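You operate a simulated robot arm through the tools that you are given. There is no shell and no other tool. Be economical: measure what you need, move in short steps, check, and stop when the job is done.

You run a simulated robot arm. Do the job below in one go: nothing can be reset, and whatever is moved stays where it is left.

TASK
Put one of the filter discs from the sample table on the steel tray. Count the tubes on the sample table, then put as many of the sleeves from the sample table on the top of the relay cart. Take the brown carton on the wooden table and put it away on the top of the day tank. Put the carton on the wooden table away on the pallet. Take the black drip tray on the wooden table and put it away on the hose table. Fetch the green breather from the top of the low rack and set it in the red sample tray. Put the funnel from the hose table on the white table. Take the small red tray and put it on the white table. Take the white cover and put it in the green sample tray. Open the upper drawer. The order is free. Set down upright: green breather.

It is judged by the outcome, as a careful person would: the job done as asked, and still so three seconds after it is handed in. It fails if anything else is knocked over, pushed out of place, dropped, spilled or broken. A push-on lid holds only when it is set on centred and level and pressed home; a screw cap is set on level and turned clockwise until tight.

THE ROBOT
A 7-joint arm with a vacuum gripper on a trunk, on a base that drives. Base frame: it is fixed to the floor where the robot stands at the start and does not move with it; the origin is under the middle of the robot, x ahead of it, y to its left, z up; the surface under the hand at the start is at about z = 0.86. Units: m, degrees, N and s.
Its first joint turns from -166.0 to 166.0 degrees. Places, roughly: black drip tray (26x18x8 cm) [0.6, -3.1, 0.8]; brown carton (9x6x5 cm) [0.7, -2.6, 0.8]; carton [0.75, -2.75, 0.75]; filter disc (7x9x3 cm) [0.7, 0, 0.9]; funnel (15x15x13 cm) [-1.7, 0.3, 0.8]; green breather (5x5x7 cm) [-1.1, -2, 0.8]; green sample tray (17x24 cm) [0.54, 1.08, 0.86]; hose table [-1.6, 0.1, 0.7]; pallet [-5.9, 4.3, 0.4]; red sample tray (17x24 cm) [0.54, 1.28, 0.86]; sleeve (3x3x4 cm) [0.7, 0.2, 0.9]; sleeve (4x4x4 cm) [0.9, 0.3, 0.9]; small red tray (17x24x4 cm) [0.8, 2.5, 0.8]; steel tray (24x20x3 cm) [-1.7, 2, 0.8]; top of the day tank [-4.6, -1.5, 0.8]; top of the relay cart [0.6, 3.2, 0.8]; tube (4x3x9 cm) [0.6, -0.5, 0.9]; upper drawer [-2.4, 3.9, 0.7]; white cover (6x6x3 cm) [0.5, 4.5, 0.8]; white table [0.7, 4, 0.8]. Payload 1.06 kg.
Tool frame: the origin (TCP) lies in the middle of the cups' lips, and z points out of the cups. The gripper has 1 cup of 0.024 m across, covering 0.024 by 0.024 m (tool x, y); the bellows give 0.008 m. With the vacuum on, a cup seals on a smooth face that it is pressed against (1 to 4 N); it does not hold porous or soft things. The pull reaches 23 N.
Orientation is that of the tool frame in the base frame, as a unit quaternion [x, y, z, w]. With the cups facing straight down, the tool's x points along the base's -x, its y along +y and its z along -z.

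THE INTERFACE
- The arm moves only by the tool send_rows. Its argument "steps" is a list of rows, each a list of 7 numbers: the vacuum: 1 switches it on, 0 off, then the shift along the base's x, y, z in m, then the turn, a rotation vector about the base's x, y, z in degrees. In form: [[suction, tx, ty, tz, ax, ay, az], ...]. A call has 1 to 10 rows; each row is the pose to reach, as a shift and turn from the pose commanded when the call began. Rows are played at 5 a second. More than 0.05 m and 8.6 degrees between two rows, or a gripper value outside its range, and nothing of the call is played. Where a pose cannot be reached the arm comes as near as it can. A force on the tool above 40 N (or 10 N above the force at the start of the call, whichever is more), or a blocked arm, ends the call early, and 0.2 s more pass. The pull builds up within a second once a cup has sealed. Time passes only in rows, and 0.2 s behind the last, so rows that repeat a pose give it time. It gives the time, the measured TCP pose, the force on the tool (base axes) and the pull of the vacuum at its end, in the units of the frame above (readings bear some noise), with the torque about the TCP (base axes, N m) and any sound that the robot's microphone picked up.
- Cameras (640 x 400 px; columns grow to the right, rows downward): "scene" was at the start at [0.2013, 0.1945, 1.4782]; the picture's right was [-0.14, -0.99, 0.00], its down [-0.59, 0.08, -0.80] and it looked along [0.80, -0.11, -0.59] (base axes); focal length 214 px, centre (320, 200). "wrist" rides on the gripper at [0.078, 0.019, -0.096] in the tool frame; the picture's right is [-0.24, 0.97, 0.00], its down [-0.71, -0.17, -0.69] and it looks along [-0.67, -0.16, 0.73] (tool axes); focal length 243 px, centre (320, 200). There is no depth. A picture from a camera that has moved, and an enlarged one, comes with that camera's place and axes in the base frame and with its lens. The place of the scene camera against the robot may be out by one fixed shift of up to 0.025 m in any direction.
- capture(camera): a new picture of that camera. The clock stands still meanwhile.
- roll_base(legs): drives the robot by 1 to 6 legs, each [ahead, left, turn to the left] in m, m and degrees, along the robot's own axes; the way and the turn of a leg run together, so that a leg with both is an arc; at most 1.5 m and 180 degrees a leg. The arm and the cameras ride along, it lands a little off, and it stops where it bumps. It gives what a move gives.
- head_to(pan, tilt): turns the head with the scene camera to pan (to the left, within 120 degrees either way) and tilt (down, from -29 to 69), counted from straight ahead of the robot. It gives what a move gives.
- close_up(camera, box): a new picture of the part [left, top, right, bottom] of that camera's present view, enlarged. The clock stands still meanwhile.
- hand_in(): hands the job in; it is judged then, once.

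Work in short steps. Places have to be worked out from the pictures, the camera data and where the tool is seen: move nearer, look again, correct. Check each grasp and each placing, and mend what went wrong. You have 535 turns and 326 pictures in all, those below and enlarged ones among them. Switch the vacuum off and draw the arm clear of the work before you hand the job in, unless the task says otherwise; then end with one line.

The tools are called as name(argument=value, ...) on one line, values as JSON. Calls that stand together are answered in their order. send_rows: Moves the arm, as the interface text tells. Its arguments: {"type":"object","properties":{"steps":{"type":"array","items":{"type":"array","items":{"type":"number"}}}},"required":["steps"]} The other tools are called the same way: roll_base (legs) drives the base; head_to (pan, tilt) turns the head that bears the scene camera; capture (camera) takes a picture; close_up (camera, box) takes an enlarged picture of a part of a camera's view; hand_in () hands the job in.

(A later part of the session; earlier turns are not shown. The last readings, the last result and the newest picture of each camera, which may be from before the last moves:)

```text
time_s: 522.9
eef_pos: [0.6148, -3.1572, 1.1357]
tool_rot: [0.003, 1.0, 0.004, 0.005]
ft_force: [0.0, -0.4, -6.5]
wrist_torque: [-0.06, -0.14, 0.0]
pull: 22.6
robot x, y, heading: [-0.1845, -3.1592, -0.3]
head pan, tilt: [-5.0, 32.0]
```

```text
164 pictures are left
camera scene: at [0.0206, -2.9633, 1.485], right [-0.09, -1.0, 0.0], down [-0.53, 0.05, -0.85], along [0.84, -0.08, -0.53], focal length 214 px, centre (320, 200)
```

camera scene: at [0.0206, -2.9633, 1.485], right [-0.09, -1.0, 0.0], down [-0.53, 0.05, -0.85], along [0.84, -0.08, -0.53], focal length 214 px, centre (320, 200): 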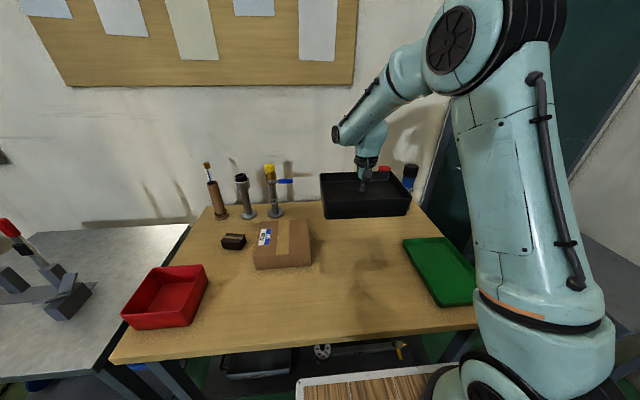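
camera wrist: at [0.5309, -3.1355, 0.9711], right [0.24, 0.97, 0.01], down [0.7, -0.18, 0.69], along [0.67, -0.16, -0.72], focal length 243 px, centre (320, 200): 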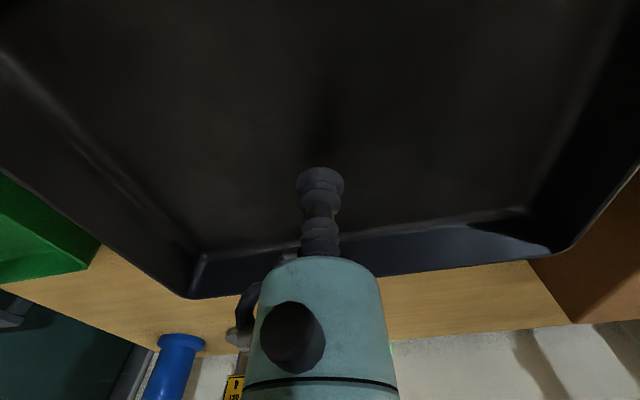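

Held (0.65 kg). Raise higher for clearance and drive to the hose table.

send_rows(steps=[[1, -0.01, 0, 0.04, 0, 0, 0], [1, -0.02, 0, 0.08, 0, 0, 0], [1, -0.03, 0, 0.12, 0, 0, 0], [1, -0.03, 0, 0.12, 0, 0, 0]])

roll_base(legs=[[-0.24, 0, 0.3], [0, 1.45, 0], [0, 1.45, 0], [-0.1, 0.5, 0]])

roll_base(legs=[[0, 0, 90], [0, 0, 90]])

head_to(pan=0, tilt=38)

capture(camera="scene")

```text
time_s: 523.9
eef_pos: [0.5882, -3.1605, 1.2569]
tool_rot: [0.003, 1.0, 0.003, 0.005]
ft_force: [0.8, 0.0, -6.0]
wrist_torque: [-0.05, -0.14, -0.01]
pull: 22.9
robot x, y, heading: [-0.1796, -3.1637, -0.3]
head pan, tilt: [-5.0, 32.0]
```

```text
time_s: 541.7
eef_pos: [0.2466, 0.2222, 1.2575]
tool_rot: [0.002, 1.0, 0.004, 0.006]
ft_force: [0.3, -0.8, -6.1]
wrist_torque: [-0.08, -0.14, 0.02]
pull: 22.5
robot x, y, heading: [-0.5273, 0.2189, 0.2]
head pan, tilt: [-5.0, 32.0]
```

```text
time_s: 549.8
eef_pos: [-1.2999, 0.2213, 1.2579]
tool_rot: [1.0, -0.004, -0.005, 0.004]
ft_force: [-0.5, 0.2, -5.9]
wrist_torque: [0.05, 0.13, 0.0]
pull: 23.6
robot x, y, heading: [-0.5283, 0.2195, 179.6]
head pan, tilt: [-5.0, 32.0]
```

```text
time_s: 550.4
eef_pos: [-1.3001, 0.2225, 1.2574]
tool_rot: [1.0, -0.005, -0.006, 0.004]
ft_force: [-0.4, 0.1, -5.6]
wrist_torque: [0.05, 0.14, 0.02]
pull: 23.1
robot x, y, heading: [-0.5277, 0.2198, 179.7]
head pan, tilt: [0.0, 38.0]
```

```text
163 pictures are left
camera scene: at [-0.7007, 0.0068, 1.4758], right [0.01, 1.0, 0.0], down [0.62, -0.01, -0.79], along [-0.79, 0.01, -0.62], focal length 214 px, centre (320, 200)
```

scene: 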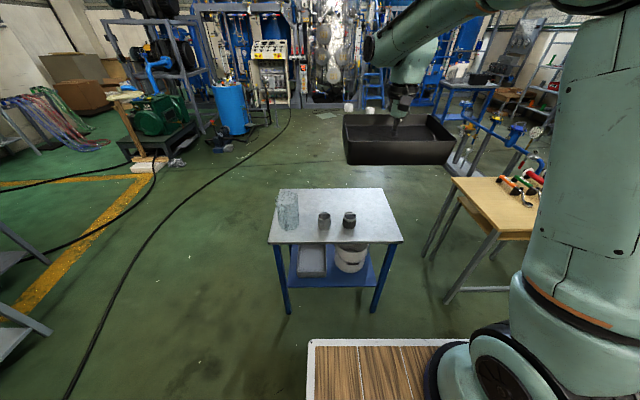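

Table layout confirmed. Drive ahead 0.3 m.

roll_base(legs=[[0.3, 0.02, 0.3]])

capture(camera="scene")

```text
time_s: 552.5
eef_pos: [-1.596, 0.2003, 1.2582]
tool_rot: [1.0, -0.003, -0.005, 0.004]
ft_force: [0.0, 0.2, -6.2]
wrist_torque: [0.06, 0.11, 0.0]
pull: 23.2
robot x, y, heading: [-0.8229, 0.2022, 179.9]
head pan, tilt: [0.0, 38.0]
```

```text
162 pictures are left
camera scene: at [-0.9955, -0.012, 1.4758], right [0.0, 1.0, 0.0], down [0.62, 0.0, -0.79], along [-0.79, 0.0, -0.62], focal length 214 px, centre (320, 200)
```

scene: 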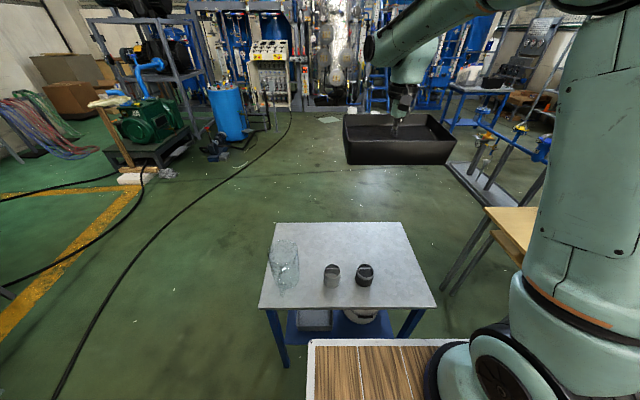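

Move back over the rear strip and lower to z≈0.80.

send_rows(steps=[[1, -0.045, 0, 0, 0, 0, 0], [1, -0.047, 0, -0.045, 0, 0, 0], [1, -0.047, 0, -0.09, 0, 0, 0], [1, -0.047, 0, -0.135, 0, 0, 0], [1, -0.047, 0, -0.18, 0, 0, 0], [1, -0.047, 0, -0.225, 0, 0, 0], [1, -0.047, 0, -0.27, 0, 0, 0], [1, -0.047, 0, -0.315, 0, 0, 0], [1, -0.047, 0, -0.35, 0, 0, 0], [1, -0.047, 0, -0.35, 0, 0, 0]])

capture(camera="scene")

capture(camera="wrist")

```text
time_s: 554.6
eef_pos: [-1.6426, 0.1987, 0.9069]
tool_rot: [1.0, -0.003, -0.004, 0.004]
ft_force: [-0.1, 0.3, -5.6]
wrist_torque: [0.07, 0.14, 0.01]
pull: 23.1
robot x, y, heading: [-0.8192, 0.1993, 179.8]
head pan, tilt: [0.0, 38.0]
```

```text
161 pictures are left
camera scene: at [-0.9954, -0.012, 1.4758], right [0.0, 1.0, 0.0], down [0.62, 0.0, -0.79], along [-0.79, 0.0, -0.62], focal length 214 px, centre (320, 200)
```

scene: 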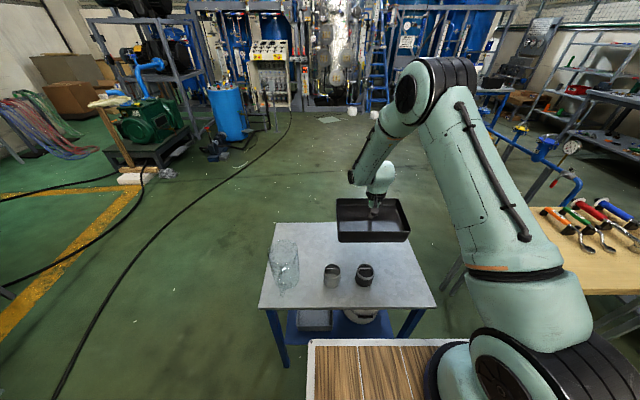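

```text
160 pictures are left
camera wrist: at [-1.5626, 0.1803, 1.0021], right [-0.24, -0.97, 0.01], down [-0.7, 0.18, 0.69], along [-0.67, 0.16, -0.72], focal length 243 px, centre (320, 200)
```

wrist: 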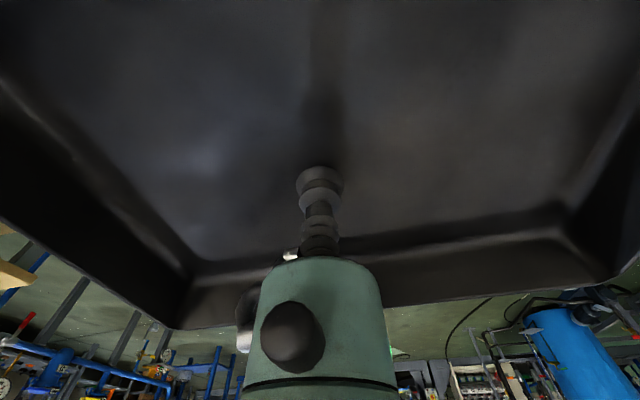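

send_rows(steps=[[1, 0, 0, -0.04, 0, 0, 0], [1, 0, 0, -0.075, 0, 0, 0], [1, 0, 0, -0.1, 0, 0, 0], [1, 0, 0, -0.115, 0, 0, 0], [1, 0, 0, -0.125, 0, 0, 0], [1, 0, 0, -0.125, 0, 0, 0]])

close_up(camera="scene", box=[240, 170, 460, 310])

```text
time_s: 556.0
eef_pos: [-1.6439, 0.1985, 0.781]
tool_rot: [1.0, -0.002, -0.005, 0.003]
ft_force: [-1.1, -0.6, -3.1]
wrist_torque: [0.01, -0.08, -0.05]
pull: 23.3
robot x, y, heading: [-0.8248, 0.1981, 179.4]
head pan, tilt: [0.0, 38.0]
```

```text
2.86 times, centred on (350, 240) of scene
camera zoom: at [-0.9954, -0.012, 1.4758], right [0.0, 1.0, 0.0], down [0.62, 0.0, -0.79], along [-0.79, 0.0, -0.62], focal length 613 px, centre (234, 86)
```

zoom: 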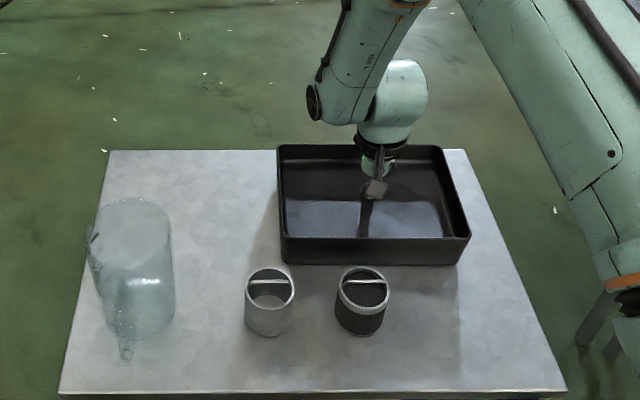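

Clear of the cups. Creep further.

send_rows(steps=[[1, 0, 0, -0.0015, 0, 0, 0], [1, 0, 0, -0.003, 0, 0, 0], [1, 0, 0, -0.003, 0, 0, 0]])

```text
time_s: 556.9
eef_pos: [-1.6422, 0.2004, 0.7794]
tool_rot: [1.0, -0.002, -0.005, 0.005]
ft_force: [-0.3, -0.1, -3.2]
wrist_torque: [-0.05, -0.14, 0.01]
pull: 22.6
robot x, y, heading: [-0.8225, 0.2029, 179.5]
head pan, tilt: [0.0, 38.0]
```

send_rows(steps=[[1, 0, 0, -0.002, 0, 0, 0], [1, 0, 0, -0.004, 0, 0, 0], [1, 0, 0, -0.004, 0, 0, 0]])

close_up(camera="scene", box=[310, 200, 420, 290])

```text
time_s: 557.6
eef_pos: [-1.6428, 0.1999, 0.7757]
tool_rot: [1.0, -0.004, -0.006, 0.005]
ft_force: [0.0, 0.3, 11.1]
wrist_torque: [-0.01, -0.07, 0.0]
pull: 22.9
robot x, y, heading: [-0.8204, 0.2054, 179.8]
head pan, tilt: [0.0, 38.0]
```

```text
4.44 times, centred on (365, 245) of scene
camera zoom: at [-0.9948, -0.012, 1.4759], right [0.0, 1.0, 0.0], down [0.62, 0.0, -0.79], along [-0.79, 0.0, -0.62], focal length 953 px, centre (120, 0)
```

zoom: 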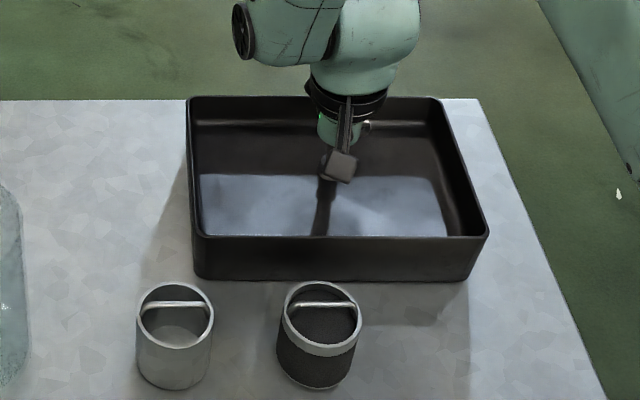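

Rests on the table at a gap from the cups. Release and lift.

send_rows(steps=[[1, 0, 0, 0.001, 0, 0, 0], [0, 0, 0, 0.001, 0, 0, 0], [0, 0, 0, 0.001, 0, 0, 0], [0, 0, 0, 0.001, 0, 0, 0], [0, 0, 0, 0.001, 0, 0, 0], [0, 0, 0, 0.01, 0, 0, 0], [0, 0, 0, 0.05, 0, 0, 0], [0, 0, 0, 0.1, 0, 0, 0], [0, 0, 0, 0.15, 0, 0, 0], [0, 0, 0, 0.2, 0, 0, 0]])

capture(camera="scene")

```text
time_s: 559.9
eef_pos: [-1.6442, 0.1989, 0.9758]
tool_rot: [1.0, -0.002, -0.005, 0.004]
ft_force: [-0.9, 0.8, 0.5]
wrist_torque: [0.01, -0.04, -0.02]
pull: 0.1
robot x, y, heading: [-0.8257, 0.2003, 179.7]
head pan, tilt: [0.0, 38.0]
```

```text
157 pictures are left
camera scene: at [-0.9958, -0.0121, 1.4757], right [0.0, 1.0, 0.0], down [0.62, 0.0, -0.79], along [-0.79, 0.0, -0.62], focal length 214 px, centre (320, 200)
```

scene: 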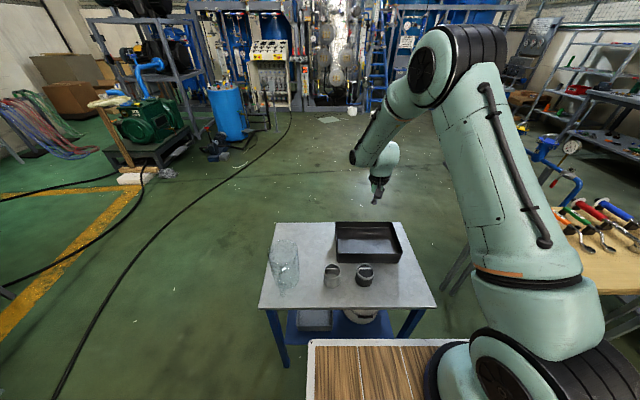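

Drip tray done. Return to the wooden table for the brown carton.

send_rows(steps=[[0, 0.03, 0, 0.04, 0, 0, 0], [0, 0.06, 0, 0.08, 0, 0, 0], [0, 0.09, 0, 0.12, 0, 0, 0], [0, 0.09, 0, 0.15, 0, 0, 0]])

roll_base(legs=[[-0.3, 0, 0.3], [0, 0, -90], [0, 0, -90], [0, -1.45, 0], [0, -1.4, 0]])

```text
time_s: 560.9
eef_pos: [-1.5535, 0.2022, 1.1281]
tool_rot: [1.0, -0.004, -0.005, 0.004]
ft_force: [-0.5, -0.4, -0.2]
wrist_torque: [-0.03, -0.02, -0.01]
pull: 0.1
robot x, y, heading: [-0.8242, 0.1984, 179.7]
head pan, tilt: [0.0, 38.0]
```

```text
time_s: 579.5
eef_pos: [0.181, -1.5468, 1.1264]
tool_rot: [0.069, 0.998, 0.004, 0.005]
ft_force: [0.7, 0.4, -0.3]
wrist_torque: [0.0, -0.02, -0.01]
pull: 0.1
robot x, y, heading: [-0.5441, -1.4479, -8.0]
head pan, tilt: [0.0, 38.0]
stopped in leg 5: the robot was blocked; the commanded pose is now the measured one
```

It bumped the rack's end. I move forward off it and check the rack.

roll_base(legs=[[0.2, 0.03, 8]])

head_to(pan=-110, tilt=35)

capture(camera="scene")

```text
time_s: 581.1
eef_pos: [0.3916, -1.4283, 1.128]
tool_rot: [-0.001, 1.0, 0.004, 0.005]
ft_force: [-0.6, -0.4, -0.2]
wrist_torque: [0.02, 0.0, 0.02]
pull: 0.1
robot x, y, heading: [-0.3385, -1.4318, 0.3]
head pan, tilt: [0.0, 38.0]
```

```text
time_s: 583.0
eef_pos: [0.3909, -1.428, 1.1274]
tool_rot: [-0.001, 1.0, 0.004, 0.006]
ft_force: [-0.2, 0.8, 1.1]
wrist_torque: [-0.01, 0.01, 0.0]
pull: 0.1
robot x, y, heading: [-0.3376, -1.4351, 0.4]
head pan, tilt: [-110.0, 35.0]
```

```text
156 pictures are left
camera scene: at [-0.2546, -1.3087, 1.4804], right [-0.94, 0.34, 0.0], down [0.19, 0.54, -0.82], along [-0.28, -0.77, -0.57], focal length 214 px, centre (320, 200)
```

scene: 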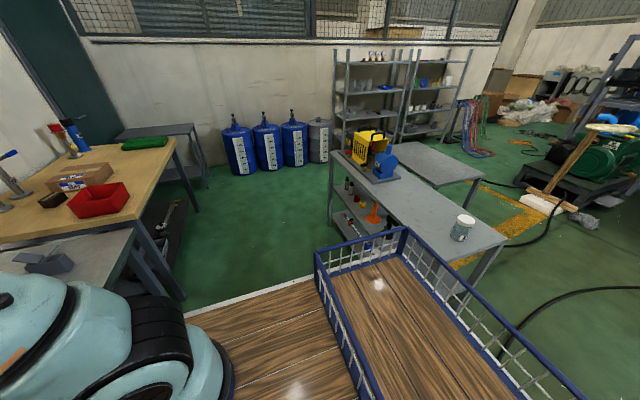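

Rack and jar are fine. Continue to the wooden table.

roll_base(legs=[[0, -1.22, 0], [0.14, 0, 0]])

capture(camera="wrist")

```text
time_s: 590.1
eef_pos: [0.5413, -2.6466, 1.1268]
tool_rot: [-0.002, 1.0, 0.005, 0.006]
ft_force: [0.0, 0.6, -0.8]
wrist_torque: [-0.01, -0.03, -0.03]
pull: 0.0
robot x, y, heading: [-0.1933, -2.6498, 0.2]
head pan, tilt: [-110.0, 35.0]
```

```text
155 pictures are left
camera wrist: at [0.4621, -2.6285, 1.2218], right [0.23, 0.97, 0.01], down [0.7, -0.18, 0.69], along [0.67, -0.15, -0.72], focal length 243 px, centre (320, 200)
```

wrist: 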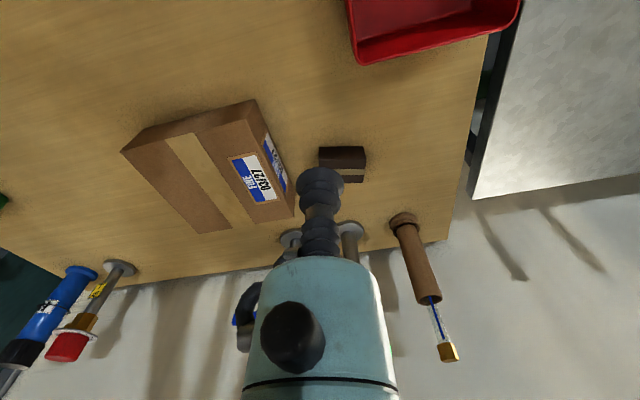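

send_rows(steps=[[0, 0.045, 0, 0, 0, 0, 0], [0, 0.09, 0, 0, 0, 0, 0], [0, 0.135, 0, 0, 0, 0, 0], [0, 0.16, 0, -0.03, 0, 0, 0], [0, 0.16, 0, -0.07, 0, 0, 0], [0, 0.16, 0, -0.11, 0, 0, 0], [0, 0.16, 0, -0.11, 0, 0, 0]])

capture(camera="wrist")

close_up(camera="wrist", box=[220, 60, 412, 180])

```text
time_s: 591.7
eef_pos: [0.6997, -2.6447, 1.0166]
tool_rot: [-0.002, 1.0, 0.004, 0.005]
ft_force: [0.0, 0.0, 0.4]
wrist_torque: [0.01, 0.02, 0.0]
pull: 0.0
robot x, y, heading: [-0.1862, -2.6477, 0.1]
head pan, tilt: [-110.0, 35.0]
```

```text
154 pictures are left
camera wrist: at [0.6211, -2.6279, 1.1122], right [0.23, 0.97, 0.01], down [0.7, -0.18, 0.69], along [0.67, -0.15, -0.72], focal length 243 px, centre (320, 200)
```

wrist: 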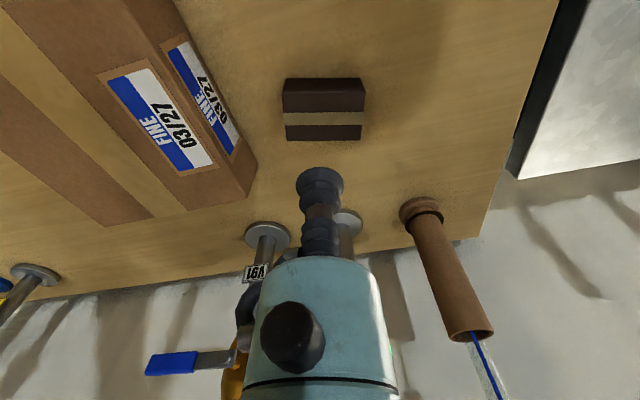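

```text
3.33 times, centred on (316, 120) of wrist
camera zoom: at [0.6211, -2.6279, 1.1122], right [0.23, 0.97, 0.01], down [0.7, -0.18, 0.69], along [0.67, -0.15, -0.72], focal length 809 px, centre (333, 467)
```

zoom: 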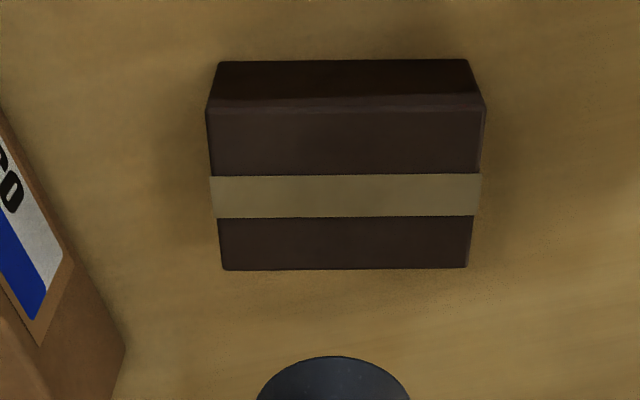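

Carton top centre ≈ (0.736, -2.648), top z≈0.86. Move over and press gently with suction.

send_rows(steps=[[1, 0.02, -0.001, -0.04, 0, 0, 0], [1, 0.036, -0.003, -0.08, 0, 0, 0], [1, 0.036, -0.003, -0.115, 0, 0, 0], [1, 0.036, -0.003, -0.13, 0, 0, 0], [1, 0.036, -0.003, -0.138, 0, 0, 0], [1, 0.036, -0.003, -0.142, 0, 0, 0], [1, 0.036, -0.003, -0.146, 0, 0, 0], [1, 0.036, -0.003, -0.146, 0, 0, 0]])

```text
time_s: 593.5
eef_pos: [0.738, -2.6496, 0.8706]
tool_rot: [-0.002, 1.0, 0.004, 0.005]
ft_force: [-0.9, 0.3, 0.2]
wrist_torque: [0.0, 0.02, -0.01]
pull: 0.0
robot x, y, heading: [-0.1864, -2.6523, 0.1]
head pan, tilt: [-110.0, 35.0]
```

send_rows(steps=[[1, 0, 0, -0.003, 0, 0, 0], [1, 0, 0, -0.006, 0, 0, 0], [1, 0, 0, -0.009, 0, 0, 0], [1, 0, 0, -0.012, 0, 0, 0], [1, 0, 0, -0.012, 0, 0, 0], [1, 0, 0, -0.012, 0, 0, 0]])

```text
time_s: 594.9
eef_pos: [0.738, -2.6497, 0.8582]
tool_rot: [-0.001, 1.0, 0.005, 0.006]
ft_force: [8.2, 1.7, 18.3]
wrist_torque: [-0.07, 0.11, 0.03]
pull: 23.0
robot x, y, heading: [-0.1884, -2.6528, 0.1]
head pan, tilt: [-110.0, 35.0]
```

Sealed. Lift.

send_rows(steps=[[1, 0, 0, 0.004, 0, 0, 0], [1, 0, 0, 0.02, 0, 0, 0], [1, 0, 0, 0.06, 0, 0, 0], [1, 0, 0, 0.1, 0, 0, 0], [1, 0, 0, 0.15, 0, 0, 0], [1, 0, 0, 0.2, 0, 0, 0], [1, -0.02, 0, 0.245, 0, 0, 0], [1, -0.06, 0, 0.27, 0, 0, 0], [1, -0.1, 0, 0.29, 0, 0, 0], [1, -0.1, 0, 0.29, 0, 0, 0]])

capture(camera="wrist")

```text
time_s: 597.1
eef_pos: [0.6392, -2.6506, 1.1472]
tool_rot: [-0.001, 1.0, 0.004, 0.005]
ft_force: [-0.3, -0.2, -1.7]
wrist_torque: [0.06, 0.01, 0.01]
pull: 22.8
robot x, y, heading: [-0.1899, -2.6501, 0.4]
head pan, tilt: [-110.0, 35.0]
```

```text
152 pictures are left
camera wrist: at [0.5601, -2.6329, 1.2422], right [0.23, 0.97, 0.01], down [0.7, -0.18, 0.69], along [0.67, -0.15, -0.72], focal length 243 px, centre (320, 200)
```

wrist: 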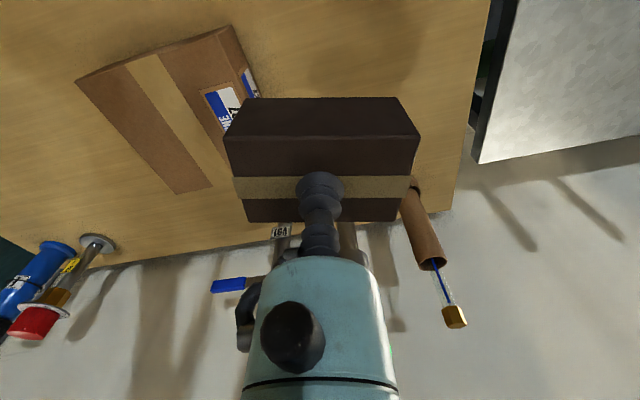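

Held. Route: left to y≈-0.95, turn round, then west towards the day tank.

roll_base(legs=[[-0.1, 0, 0], [0, 1.4, 0], [0, 0.3, 0], [0, 0, 90], [0, 0, 90], [1.2, 0, 0]])

head_to(pan=10, tilt=22)

capture(camera="scene")

```text
time_s: 619.7
eef_pos: [-2.3377, -0.9328, 1.1479]
tool_rot: [1.0, -0.009, -0.005, 0.005]
ft_force: [-0.3, 0.2, -0.5]
wrist_torque: [0.01, -0.05, 0.0]
pull: 22.9
robot x, y, heading: [-1.5145, -0.9498, 178.9]
head pan, tilt: [-110.0, 35.0]
```

```text
time_s: 621.7
eef_pos: [-2.3371, -0.9322, 1.1474]
tool_rot: [1.0, -0.009, -0.005, 0.004]
ft_force: [0.6, -0.3, -1.3]
wrist_torque: [-0.03, 0.0, -0.05]
pull: 22.4
robot x, y, heading: [-1.5086, -0.9472, 179.3]
head pan, tilt: [10.0, 22.0]
```

```text
151 pictures are left
camera scene: at [-1.6901, -1.1761, 1.501], right [-0.16, 0.99, 0.0], down [0.37, 0.06, -0.93], along [-0.92, -0.15, -0.37], focal length 214 px, centre (320, 200)
```

scene: 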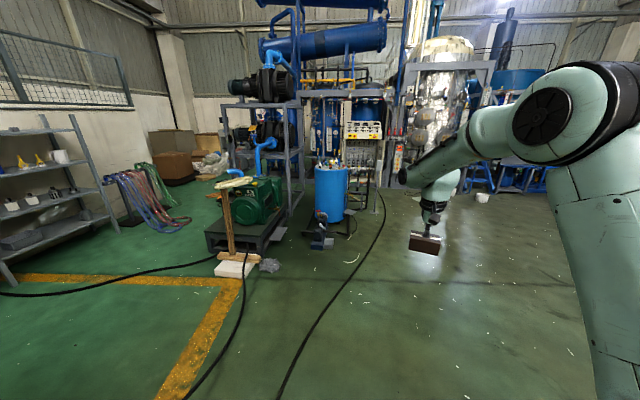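

close_up(camera="scene", box=[200, 130, 400, 270])

```text
2.86 times, centred on (300, 200) of scene
camera zoom: at [-1.6901, -1.1761, 1.501], right [-0.16, 0.99, 0.0], down [0.37, 0.06, -0.93], along [-0.92, -0.15, -0.37], focal length 613 px, centre (377, 200)
```

zoom: 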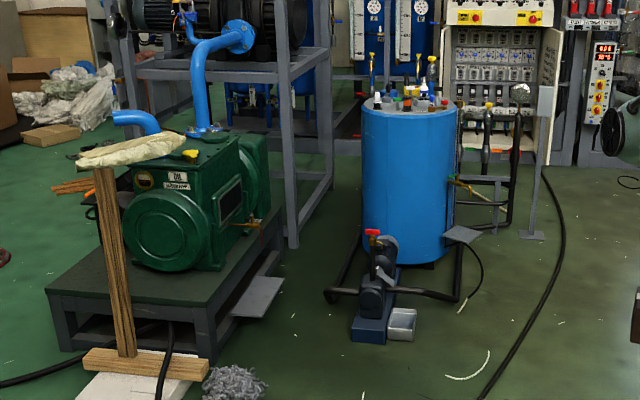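

The day tank is the blue drum at ≈(-4.69, -1.51) with a pump in front. I approach it from its +y side.

roll_base(legs=[[1.3, -0.2, 0], [1.2, -0.3, 0]])

head_to(pan=60, tilt=35)

capture(camera="scene")

```text
time_s: 634.2
eef_pos: [-4.8424, -0.429, 1.1467]
tool_rot: [1.0, 0.005, -0.006, 0.005]
ft_force: [0.7, -0.2, -0.3]
wrist_torque: [0.03, 0.02, -0.01]
pull: 23.4
robot x, y, heading: [-4.0147, -0.426, -179.6]
head pan, tilt: [10.0, 22.0]
```

```text
time_s: 635.4
eef_pos: [-4.8426, -0.4294, 1.1478]
tool_rot: [1.0, 0.004, -0.005, 0.005]
ft_force: [0.9, 0.2, -1.3]
wrist_torque: [-0.01, -0.01, -0.02]
pull: 23.3
robot x, y, heading: [-4.0164, -0.4254, -179.7]
head pan, tilt: [60.0, 35.0]
```

```text
149 pictures are left
camera scene: at [-4.1417, -0.7157, 1.4804], right [-0.87, 0.49, 0.0], down [0.28, 0.5, -0.82], along [-0.4, -0.71, -0.57], focal length 214 px, centre (320, 200)
```

scene: 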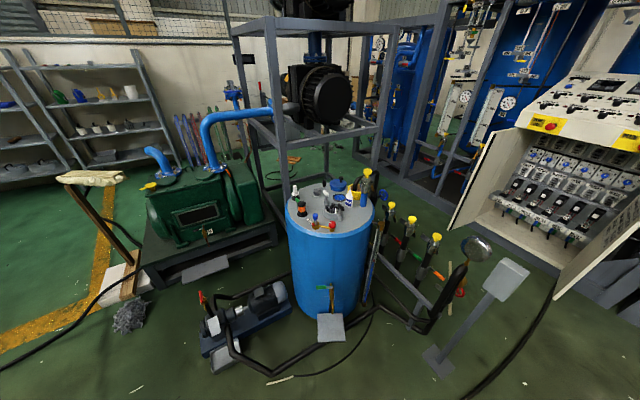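

close_up(camera="scene", box=[260, 160, 420, 260])

```text
4.00 times, centred on (340, 210) of scene
camera zoom: at [-4.1417, -0.7157, 1.4804], right [-0.87, 0.49, 0.0], down [0.28, 0.5, -0.82], along [-0.4, -0.71, -0.57], focal length 858 px, centre (240, 160)
```

zoom: 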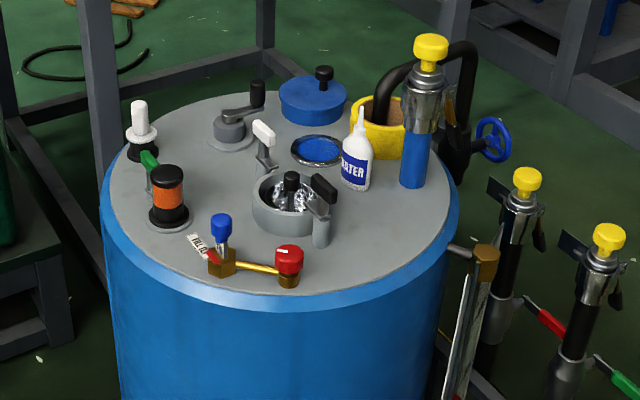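

There is a free patch on the tank's near-right top at ≈(-4.69, -1.34). I turn to face −y and position the base at x≈-4.5, keeping off the valve row.

roll_base(legs=[[0, 0, 89.5], [0.04, -0.47, 0]])

head_to(pan=0, tilt=45)

capture(camera="scene")

capture(camera="wrist")

```text
time_s: 641.9
eef_pos: [-4.4777, -1.2923, 1.1477]
tool_rot: [0.709, 0.705, -0.001, 0.007]
ft_force: [-0.5, 0.0, -1.8]
wrist_torque: [0.0, 0.02, -0.04]
pull: 23.1
robot x, y, heading: [-4.472, -0.4634, -90.4]
head pan, tilt: [60.0, 35.0]
```

```text
time_s: 643.2
eef_pos: [-4.4769, -1.2922, 1.1472]
tool_rot: [0.709, 0.705, -0.001, 0.007]
ft_force: [0.5, 0.0, -1.4]
wrist_torque: [-0.01, 0.01, 0.02]
pull: 23.0
robot x, y, heading: [-4.4716, -0.4639, -90.4]
head pan, tilt: [0.0, 45.0]
```

```text
147 pictures are left
camera scene: at [-4.2473, -0.6492, 1.4656], right [-1.0, 0.0, 0.0], down [0.0, 0.71, -0.71], along [0.0, -0.71, -0.71], focal length 214 px, centre (320, 200)
```

scene: 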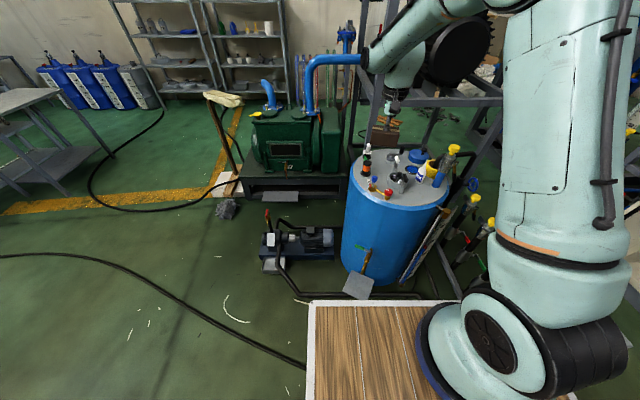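

```text
146 pictures are left
camera wrist: at [-4.4589, -1.2119, 1.2422], right [0.97, -0.24, 0.01], down [-0.18, -0.7, 0.69], along [-0.16, -0.67, -0.72], focal length 243 px, centre (320, 200)
```

wrist: 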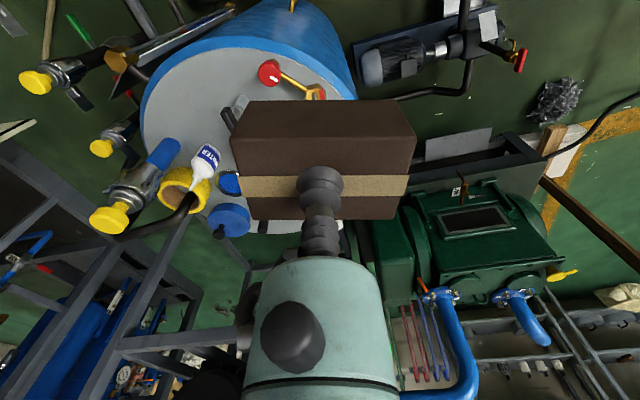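

close_up(camera="scene", box=[330, 130, 490, 230])

close_up(camera="wrist", box=[100, 20, 292, 200])

```text
4.00 times, centred on (410, 180) of scene
camera zoom: at [-4.2473, -0.6492, 1.4656], right [-1.0, 0.0, 0.0], down [0.0, 0.71, -0.71], along [0.0, -0.71, -0.71], focal length 858 px, centre (-40, 280)
```

zoom: 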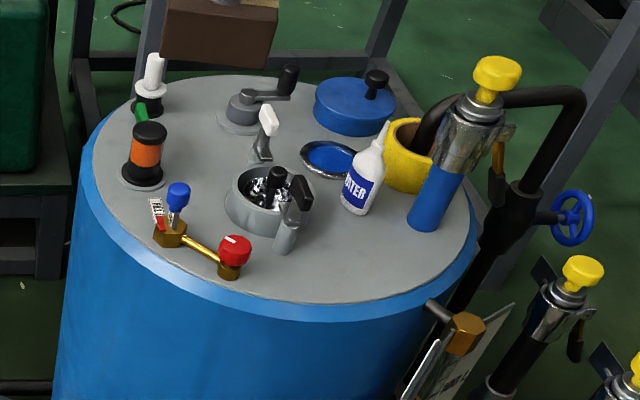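

```text
2.22 times, centred on (196, 110) of wrist
camera zoom: at [-4.4589, -1.2119, 1.2422], right [0.97, -0.24, 0.01], down [-0.18, -0.7, 0.69], along [-0.16, -0.67, -0.72], focal length 539 px, centre (596, 400)
```

zoom: 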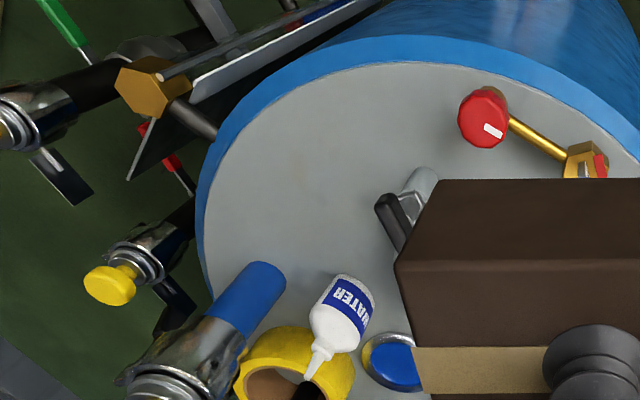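

Move over the patch, (-4.69, -1.31), a bit lower, and look again.

send_rows(steps=[[1, -0.045, -0.004, 0, 0, 0, 0], [1, -0.09, -0.008, 0, 0, 0, 0], [1, -0.135, -0.012, 0, 0, 0, 0], [1, -0.18, -0.016, 0, 0, 0, 0], [1, -0.213, -0.018, 0, 0, 0, 0], [1, -0.213, -0.018, -0.04, 0, 0, 0], [1, -0.213, -0.018, -0.06, 0, 0, 0], [1, -0.213, -0.018, -0.06, 0, 0, 0]])

capture(camera="wrist")

close_up(camera="scene", box=[330, 110, 490, 230])

```text
time_s: 645.0
eef_pos: [-4.6919, -1.308, 1.0887]
tool_rot: [0.71, 0.704, -0.001, 0.007]
ft_force: [-1.2, -0.1, -2.1]
wrist_torque: [0.0, 0.0, -0.01]
pull: 22.3
robot x, y, heading: [-4.4728, -0.4619, -90.3]
head pan, tilt: [0.0, 45.0]
```

```text
143 pictures are left
camera wrist: at [-4.672, -1.2284, 1.184], right [0.97, -0.24, 0.01], down [-0.18, -0.7, 0.69], along [-0.16, -0.67, -0.72], focal length 243 px, centre (320, 200)
```

wrist: 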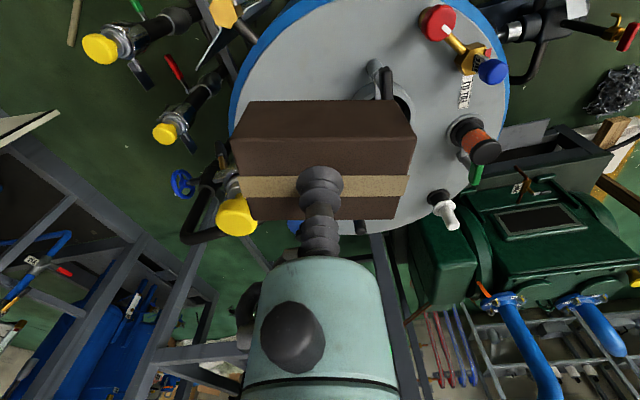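

```text
3.33 times, centred on (410, 170) of scene
camera zoom: at [-4.2474, -0.6492, 1.4656], right [-1.0, 0.01, 0.0], down [0.0, 0.71, -0.71], along [0.0, -0.71, -0.71], focal length 715 px, centre (20, 300)
```

zoom: 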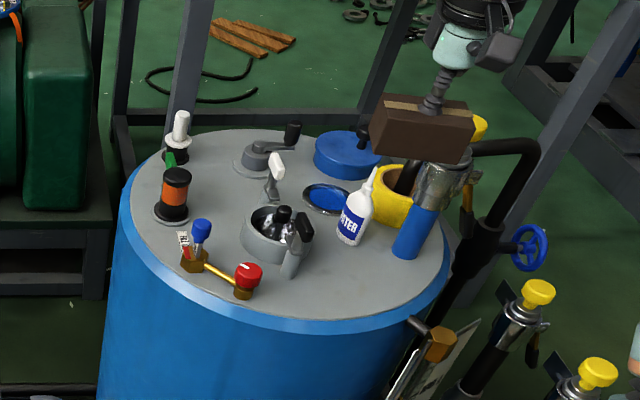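

Worked out: tank top centre (-4.65, -1.49), r≈0.23; free spot centre (-4.705, -1.325). Shift there and lower to TCP z≈0.93.

send_rows(steps=[[1, -0.014, -0.016, 0, 0, 0, 0], [1, -0.014, -0.016, -0.04, 0, 0, 0], [1, -0.014, -0.016, -0.08, 0, 0, 0], [1, -0.014, -0.016, -0.12, 0, 0, 0], [1, -0.014, -0.016, -0.15, 0, 0, 0], [1, -0.014, -0.016, -0.15, 0, 0, 0]])

capture(camera="wrist")

close_up(camera="scene", box=[330, 110, 490, 230])

```text
time_s: 646.4
eef_pos: [-4.7022, -1.326, 0.937]
tool_rot: [0.709, 0.705, 0.0, 0.007]
ft_force: [0.0, -0.4, -0.5]
wrist_torque: [0.0, -0.02, 0.01]
pull: 22.7
robot x, y, heading: [-4.472, -0.4623, -90.3]
head pan, tilt: [0.0, 45.0]
```

```text
141 pictures are left
camera wrist: at [-4.6841, -1.2468, 1.0313], right [0.97, -0.24, 0.01], down [-0.18, -0.7, 0.69], along [-0.16, -0.67, -0.72], focal length 243 px, centre (320, 200)
```

wrist: 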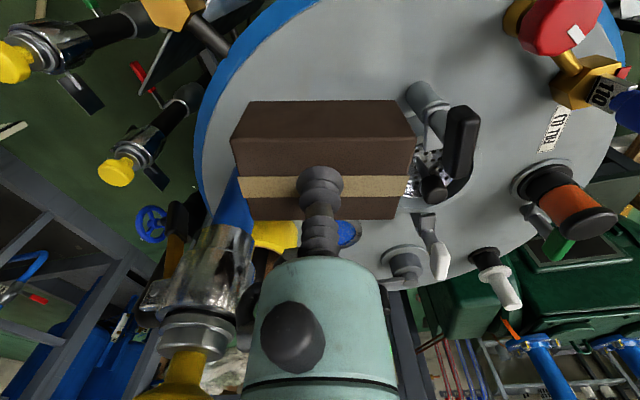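

```text
3.33 times, centred on (410, 170) of scene
camera zoom: at [-4.2474, -0.6491, 1.4656], right [-1.0, 0.0, 0.0], down [0.0, 0.71, -0.71], along [0.0, -0.71, -0.71], focal length 715 px, centre (20, 300)
```

zoom: 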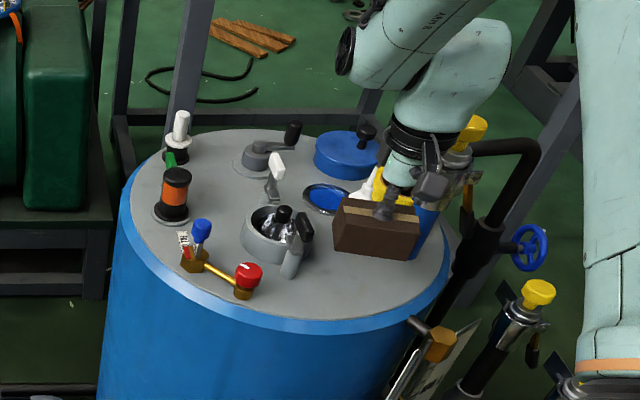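

Clearances look fine. Continue down slowly.

send_rows(steps=[[1, 0, 0.003, -0.015, 0, 0, 0], [1, 0, 0.003, -0.03, 0, 0, 0], [1, 0, 0.003, -0.038, 0, 0, 0], [1, 0, 0.003, -0.042, 0, 0, 0], [1, 0, 0.003, -0.042, 0, 0, 0]])

close_up(camera="wrist", box=[180, 60, 500, 260])

```text
time_s: 647.6
eef_pos: [-4.7042, -1.3221, 0.8958]
tool_rot: [0.709, 0.705, -0.001, 0.006]
ft_force: [0.3, -0.4, -1.0]
wrist_torque: [-0.01, -0.01, -0.01]
pull: 22.8
robot x, y, heading: [-4.4707, -0.4639, -90.6]
head pan, tilt: [0.0, 45.0]
```

```text
2.00 times, centred on (340, 160) of wrist
camera zoom: at [-4.6852, -1.2426, 0.9902], right [0.97, -0.24, 0.01], down [-0.18, -0.7, 0.69], along [-0.16, -0.67, -0.72], focal length 485 px, centre (280, 280)
```

zoom: 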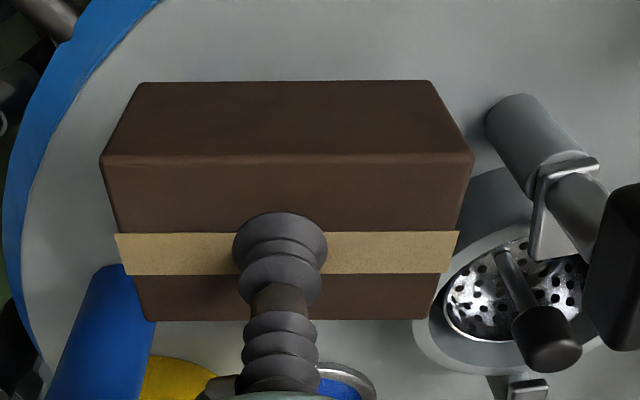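

Gaps remain on both sides. Creep to contact.

send_rows(steps=[[1, 0, 0, -0.004, 0, 0, 0], [1, 0, 0, -0.008, 0, 0, 0], [1, 0, 0, -0.012, 0, 0, 0], [1, 0, 0, -0.012, 0, 0, 0]])

```text
time_s: 648.6
eef_pos: [-4.7056, -1.3218, 0.8831]
tool_rot: [0.709, 0.705, -0.001, 0.007]
ft_force: [0.4, 0.7, -1.1]
wrist_torque: [-0.01, -0.01, 0.01]
pull: 22.6
robot x, y, heading: [-4.4713, -0.4606, -90.2]
head pan, tilt: [0.0, 45.0]
```

send_rows(steps=[[1, 0, 0, -0.003, 0, 0, 0], [1, 0, 0, -0.006, 0, 0, 0], [1, 0, 0, -0.008, 0, 0, 0], [1, 0, 0, -0.008, 0, 0, 0]])

close_up(camera="wrist", box=[180, 60, 500, 260])

```text
time_s: 649.6
eef_pos: [-4.7054, -1.3232, 0.8743]
tool_rot: [0.71, 0.705, -0.001, 0.007]
ft_force: [-0.6, -0.2, -1.4]
wrist_torque: [0.0, -0.02, 0.03]
pull: 23.4
robot x, y, heading: [-4.4742, -0.4663, -90.4]
head pan, tilt: [0.0, 45.0]
```

```text
2.00 times, centred on (340, 160) of wrist
camera zoom: at [-4.6862, -1.2431, 0.9698], right [0.97, -0.24, 0.01], down [-0.18, -0.7, 0.69], along [-0.16, -0.67, -0.72], focal length 485 px, centre (280, 280)
```

zoom: 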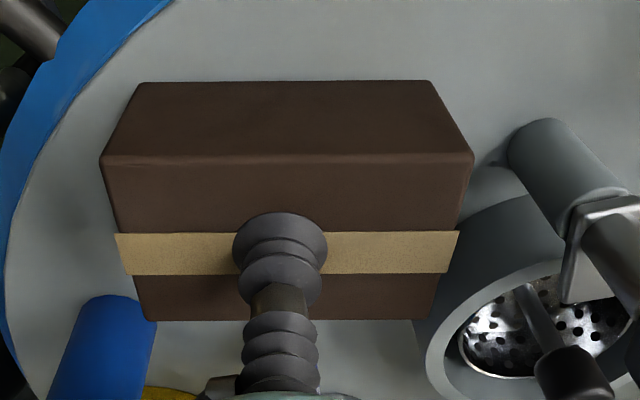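

send_rows(steps=[[1, 0, 0, -0.003, 0, 0, 0], [1, 0, 0, -0.006, 0, 0, 0], [1, 0, 0, -0.006, 0, 0, 0]])

```text
time_s: 650.4
eef_pos: [-4.7038, -1.3231, 0.8693]
tool_rot: [0.71, 0.705, -0.001, 0.006]
ft_force: [0.8, -0.3, -0.3]
wrist_torque: [0.01, 0.04, 0.0]
pull: 23.3
robot x, y, heading: [-4.4687, -0.4634, -90.6]
head pan, tilt: [0.0, 45.0]
```

send_rows(steps=[[1, 0, 0, -0.003, 0, 0, 0], [1, 0, 0, -0.005, 0, 0, 0], [1, 0, 0, -0.005, 0, 0, 0]])

```text
time_s: 651.2
eef_pos: [-4.7033, -1.323, 0.8641]
tool_rot: [0.709, 0.705, -0.001, 0.007]
ft_force: [4.8, -3.0, 14.6]
wrist_torque: [0.05, 0.08, 0.06]
pull: 22.4
robot x, y, heading: [-4.4714, -0.4629, -90.4]
head pan, tilt: [0.0, 45.0]
```

Contact. Release and lift.

send_rows(steps=[[1, 0, 0, 0.001, 0, 0, 0], [0, 0, 0, 0.001, 0, 0, 0], [0, 0, 0, 0.001, 0, 0, 0], [0, 0, 0, 0.001, 0, 0, 0], [0, 0, 0, 0.001, 0, 0, 0], [0, 0, 0, 0.01, 0, 0, 0], [0, 0, 0, 0.05, 0, 0, 0], [0, 0, 0, 0.1, 0, 0, 0], [0, 0, 0, 0.15, 0, 0, 0], [0, 0, 0, 0.2, 0, 0, 0]])

capture(camera="wrist")

close_up(camera="scene", box=[330, 110, 490, 230])

```text
time_s: 653.4
eef_pos: [-4.7052, -1.321, 1.0667]
tool_rot: [0.709, 0.705, 0.0, 0.006]
ft_force: [-0.3, -0.6, 0.2]
wrist_torque: [0.04, -0.01, -0.01]
pull: 0.1
robot x, y, heading: [-4.4719, -0.462, -90.5]
head pan, tilt: [0.0, 45.0]
```

```text
137 pictures are left
camera wrist: at [-4.6853, -1.2414, 1.1614], right [0.97, -0.24, 0.01], down [-0.18, -0.7, 0.69], along [-0.16, -0.67, -0.72], focal length 243 px, centre (320, 200)
```

wrist: 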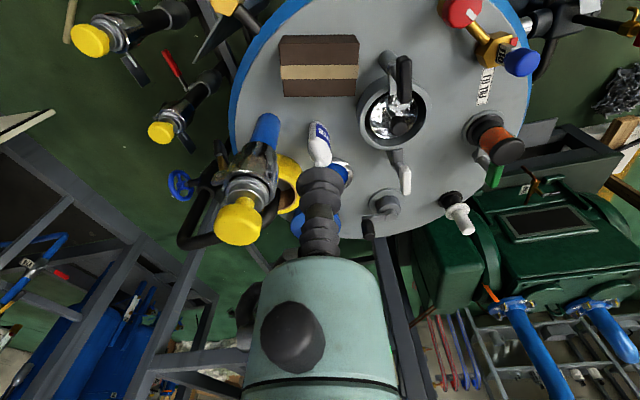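

```text
3.33 times, centred on (410, 170) of scene
camera zoom: at [-4.2475, -0.6497, 1.4655], right [-1.0, 0.0, 0.0], down [0.0, 0.71, -0.71], along [0.0, -0.71, -0.71], focal length 715 px, centre (20, 300)
```

zoom: 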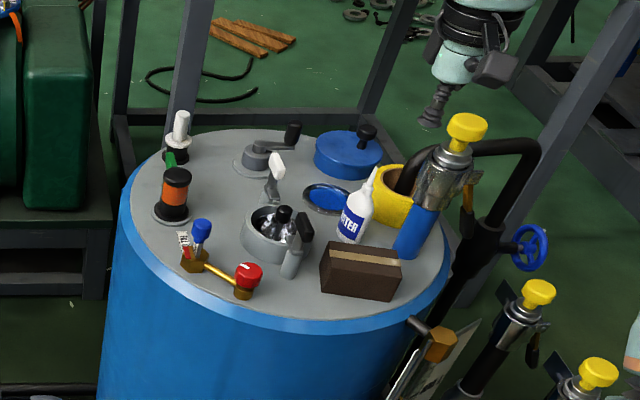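

Brown carton placed. Retract the arm and go back for the taped carton.

send_rows(steps=[[0, 0, 0.02, 0.04, 0, 0, 0], [0, 0.02, 0.04, 0.08, 0, 0, 0], [0, 0.06, 0.05, 0.1, 0, 0, 0], [0, 0.1, 0.05, 0.1, 0, 0, 0], [0, 0.14, 0.06, 0.1, 0, 0, 0], [0, 0.18, 0.07, 0.1, 0, 0, 0], [0, 0.22, 0.08, 0.1, 0, 0, 0]])

roll_base(legs=[[0, 0.3, 0], [0, 0, 90], [1.4, -0.15, 0.4], [1.3, -0.15, 0], [1.2, -0.1, 0]])

```text
time_s: 655.0
eef_pos: [-4.4851, -1.2446, 1.1633]
tool_rot: [0.709, 0.705, -0.001, 0.007]
ft_force: [0.2, -0.5, 0.2]
wrist_torque: [0.01, -0.01, -0.02]
pull: 0.0
robot x, y, heading: [-4.4693, -0.4604, -90.2]
head pan, tilt: [0.0, 45.0]
```

```text
time_s: 679.4
eef_pos: [0.5111, -1.0358, 1.1643]
tool_rot: [0.025, 1.0, 0.004, 0.005]
ft_force: [0.2, 0.7, 0.1]
wrist_torque: [-0.02, 0.03, -0.01]
pull: 0.0
robot x, y, heading: [-0.2691, -0.9886, -3.0]
head pan, tilt: [0.0, 45.0]
```

roll_base(legs=[[-0.09, 0, 3], [0, -1.4, 0], [0, -0.5, 0]])

head_to(pan=-5, tilt=38)

capture(camera="scene")

capture(camera="wrist")

```text
time_s: 689.7
eef_pos: [0.436, -2.8973, 1.1643]
tool_rot: [-0.004, 1.0, 0.005, 0.005]
ft_force: [-0.6, 0.0, 0.0]
wrist_torque: [0.01, 0.02, -0.05]
pull: 0.2
robot x, y, heading: [-0.3428, -2.8908, 0.7]
head pan, tilt: [0.0, 45.0]
```

```text
time_s: 690.4
eef_pos: [0.4358, -2.8969, 1.1645]
tool_rot: [-0.005, 1.0, 0.004, 0.005]
ft_force: [-0.4, 0.2, -0.5]
wrist_torque: [0.0, -0.02, -0.01]
pull: 0.0
robot x, y, heading: [-0.3415, -2.9005, 0.7]
head pan, tilt: [-5.0, 38.0]
```

```text
135 pictures are left
camera scene: at [-0.1468, -2.6953, 1.4758], right [-0.08, -1.0, 0.0], down [-0.61, 0.05, -0.79], along [0.79, -0.06, -0.62], focal length 214 px, centre (320, 200)
```

scene: 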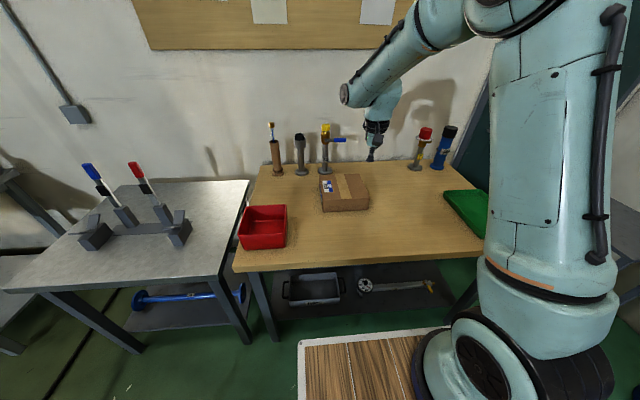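

```text
134 pictures are left
camera wrist: at [0.3571, -2.8791, 1.2594], right [0.23, 0.97, 0.01], down [0.7, -0.17, 0.69], along [0.67, -0.15, -0.72], focal length 243 px, centre (320, 200)
```

wrist: 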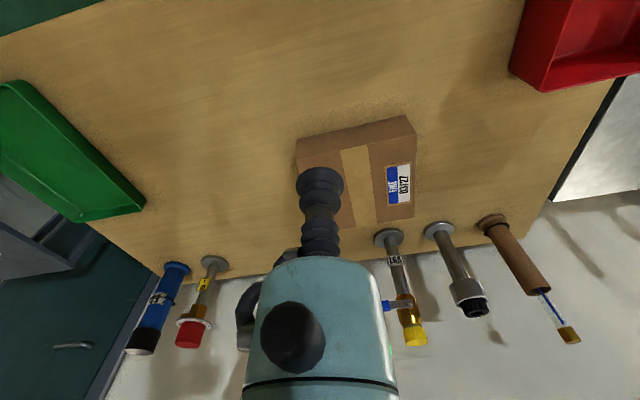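

The carton's tape strip runs across its middle. Drive nearer and look from above.

roll_base(legs=[[0.16, 0, -0.6]])

send_rows(steps=[[0, 0.03, 0.01, -0.03, 0, 0, 0], [0, 0.04, 0.02, -0.07, 0, 0, 0], [0, 0.05, 0.02, -0.11, 0, 0, 0], [0, 0.05, 0.02, -0.11, 0, 0, 0]])

capture(camera="wrist")

```text
time_s: 691.8
eef_pos: [0.594, -2.9025, 1.1644]
tool_rot: [0.0, 1.0, 0.004, 0.005]
ft_force: [-0.5, -0.7, -0.2]
wrist_torque: [0.02, -0.02, -0.03]
pull: 0.0
robot x, y, heading: [-0.1889, -2.8951, 0.1]
head pan, tilt: [-5.0, 38.0]
```

```text
time_s: 692.8
eef_pos: [0.6444, -2.8811, 1.0547]
tool_rot: [0.0, 1.0, 0.005, 0.005]
ft_force: [-0.6, -0.5, -0.2]
wrist_torque: [0.0, 0.0, 0.0]
pull: 0.1
robot x, y, heading: [-0.1893, -2.8945, 0.1]
head pan, tilt: [-5.0, 38.0]
```

```text
133 pictures are left
camera wrist: at [0.5652, -2.863, 1.1493], right [0.23, 0.97, 0.01], down [0.7, -0.18, 0.69], along [0.67, -0.15, -0.72], focal length 243 px, centre (320, 200)
```

wrist: 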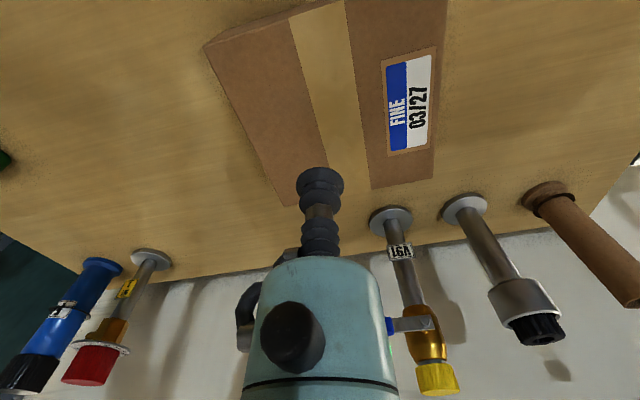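

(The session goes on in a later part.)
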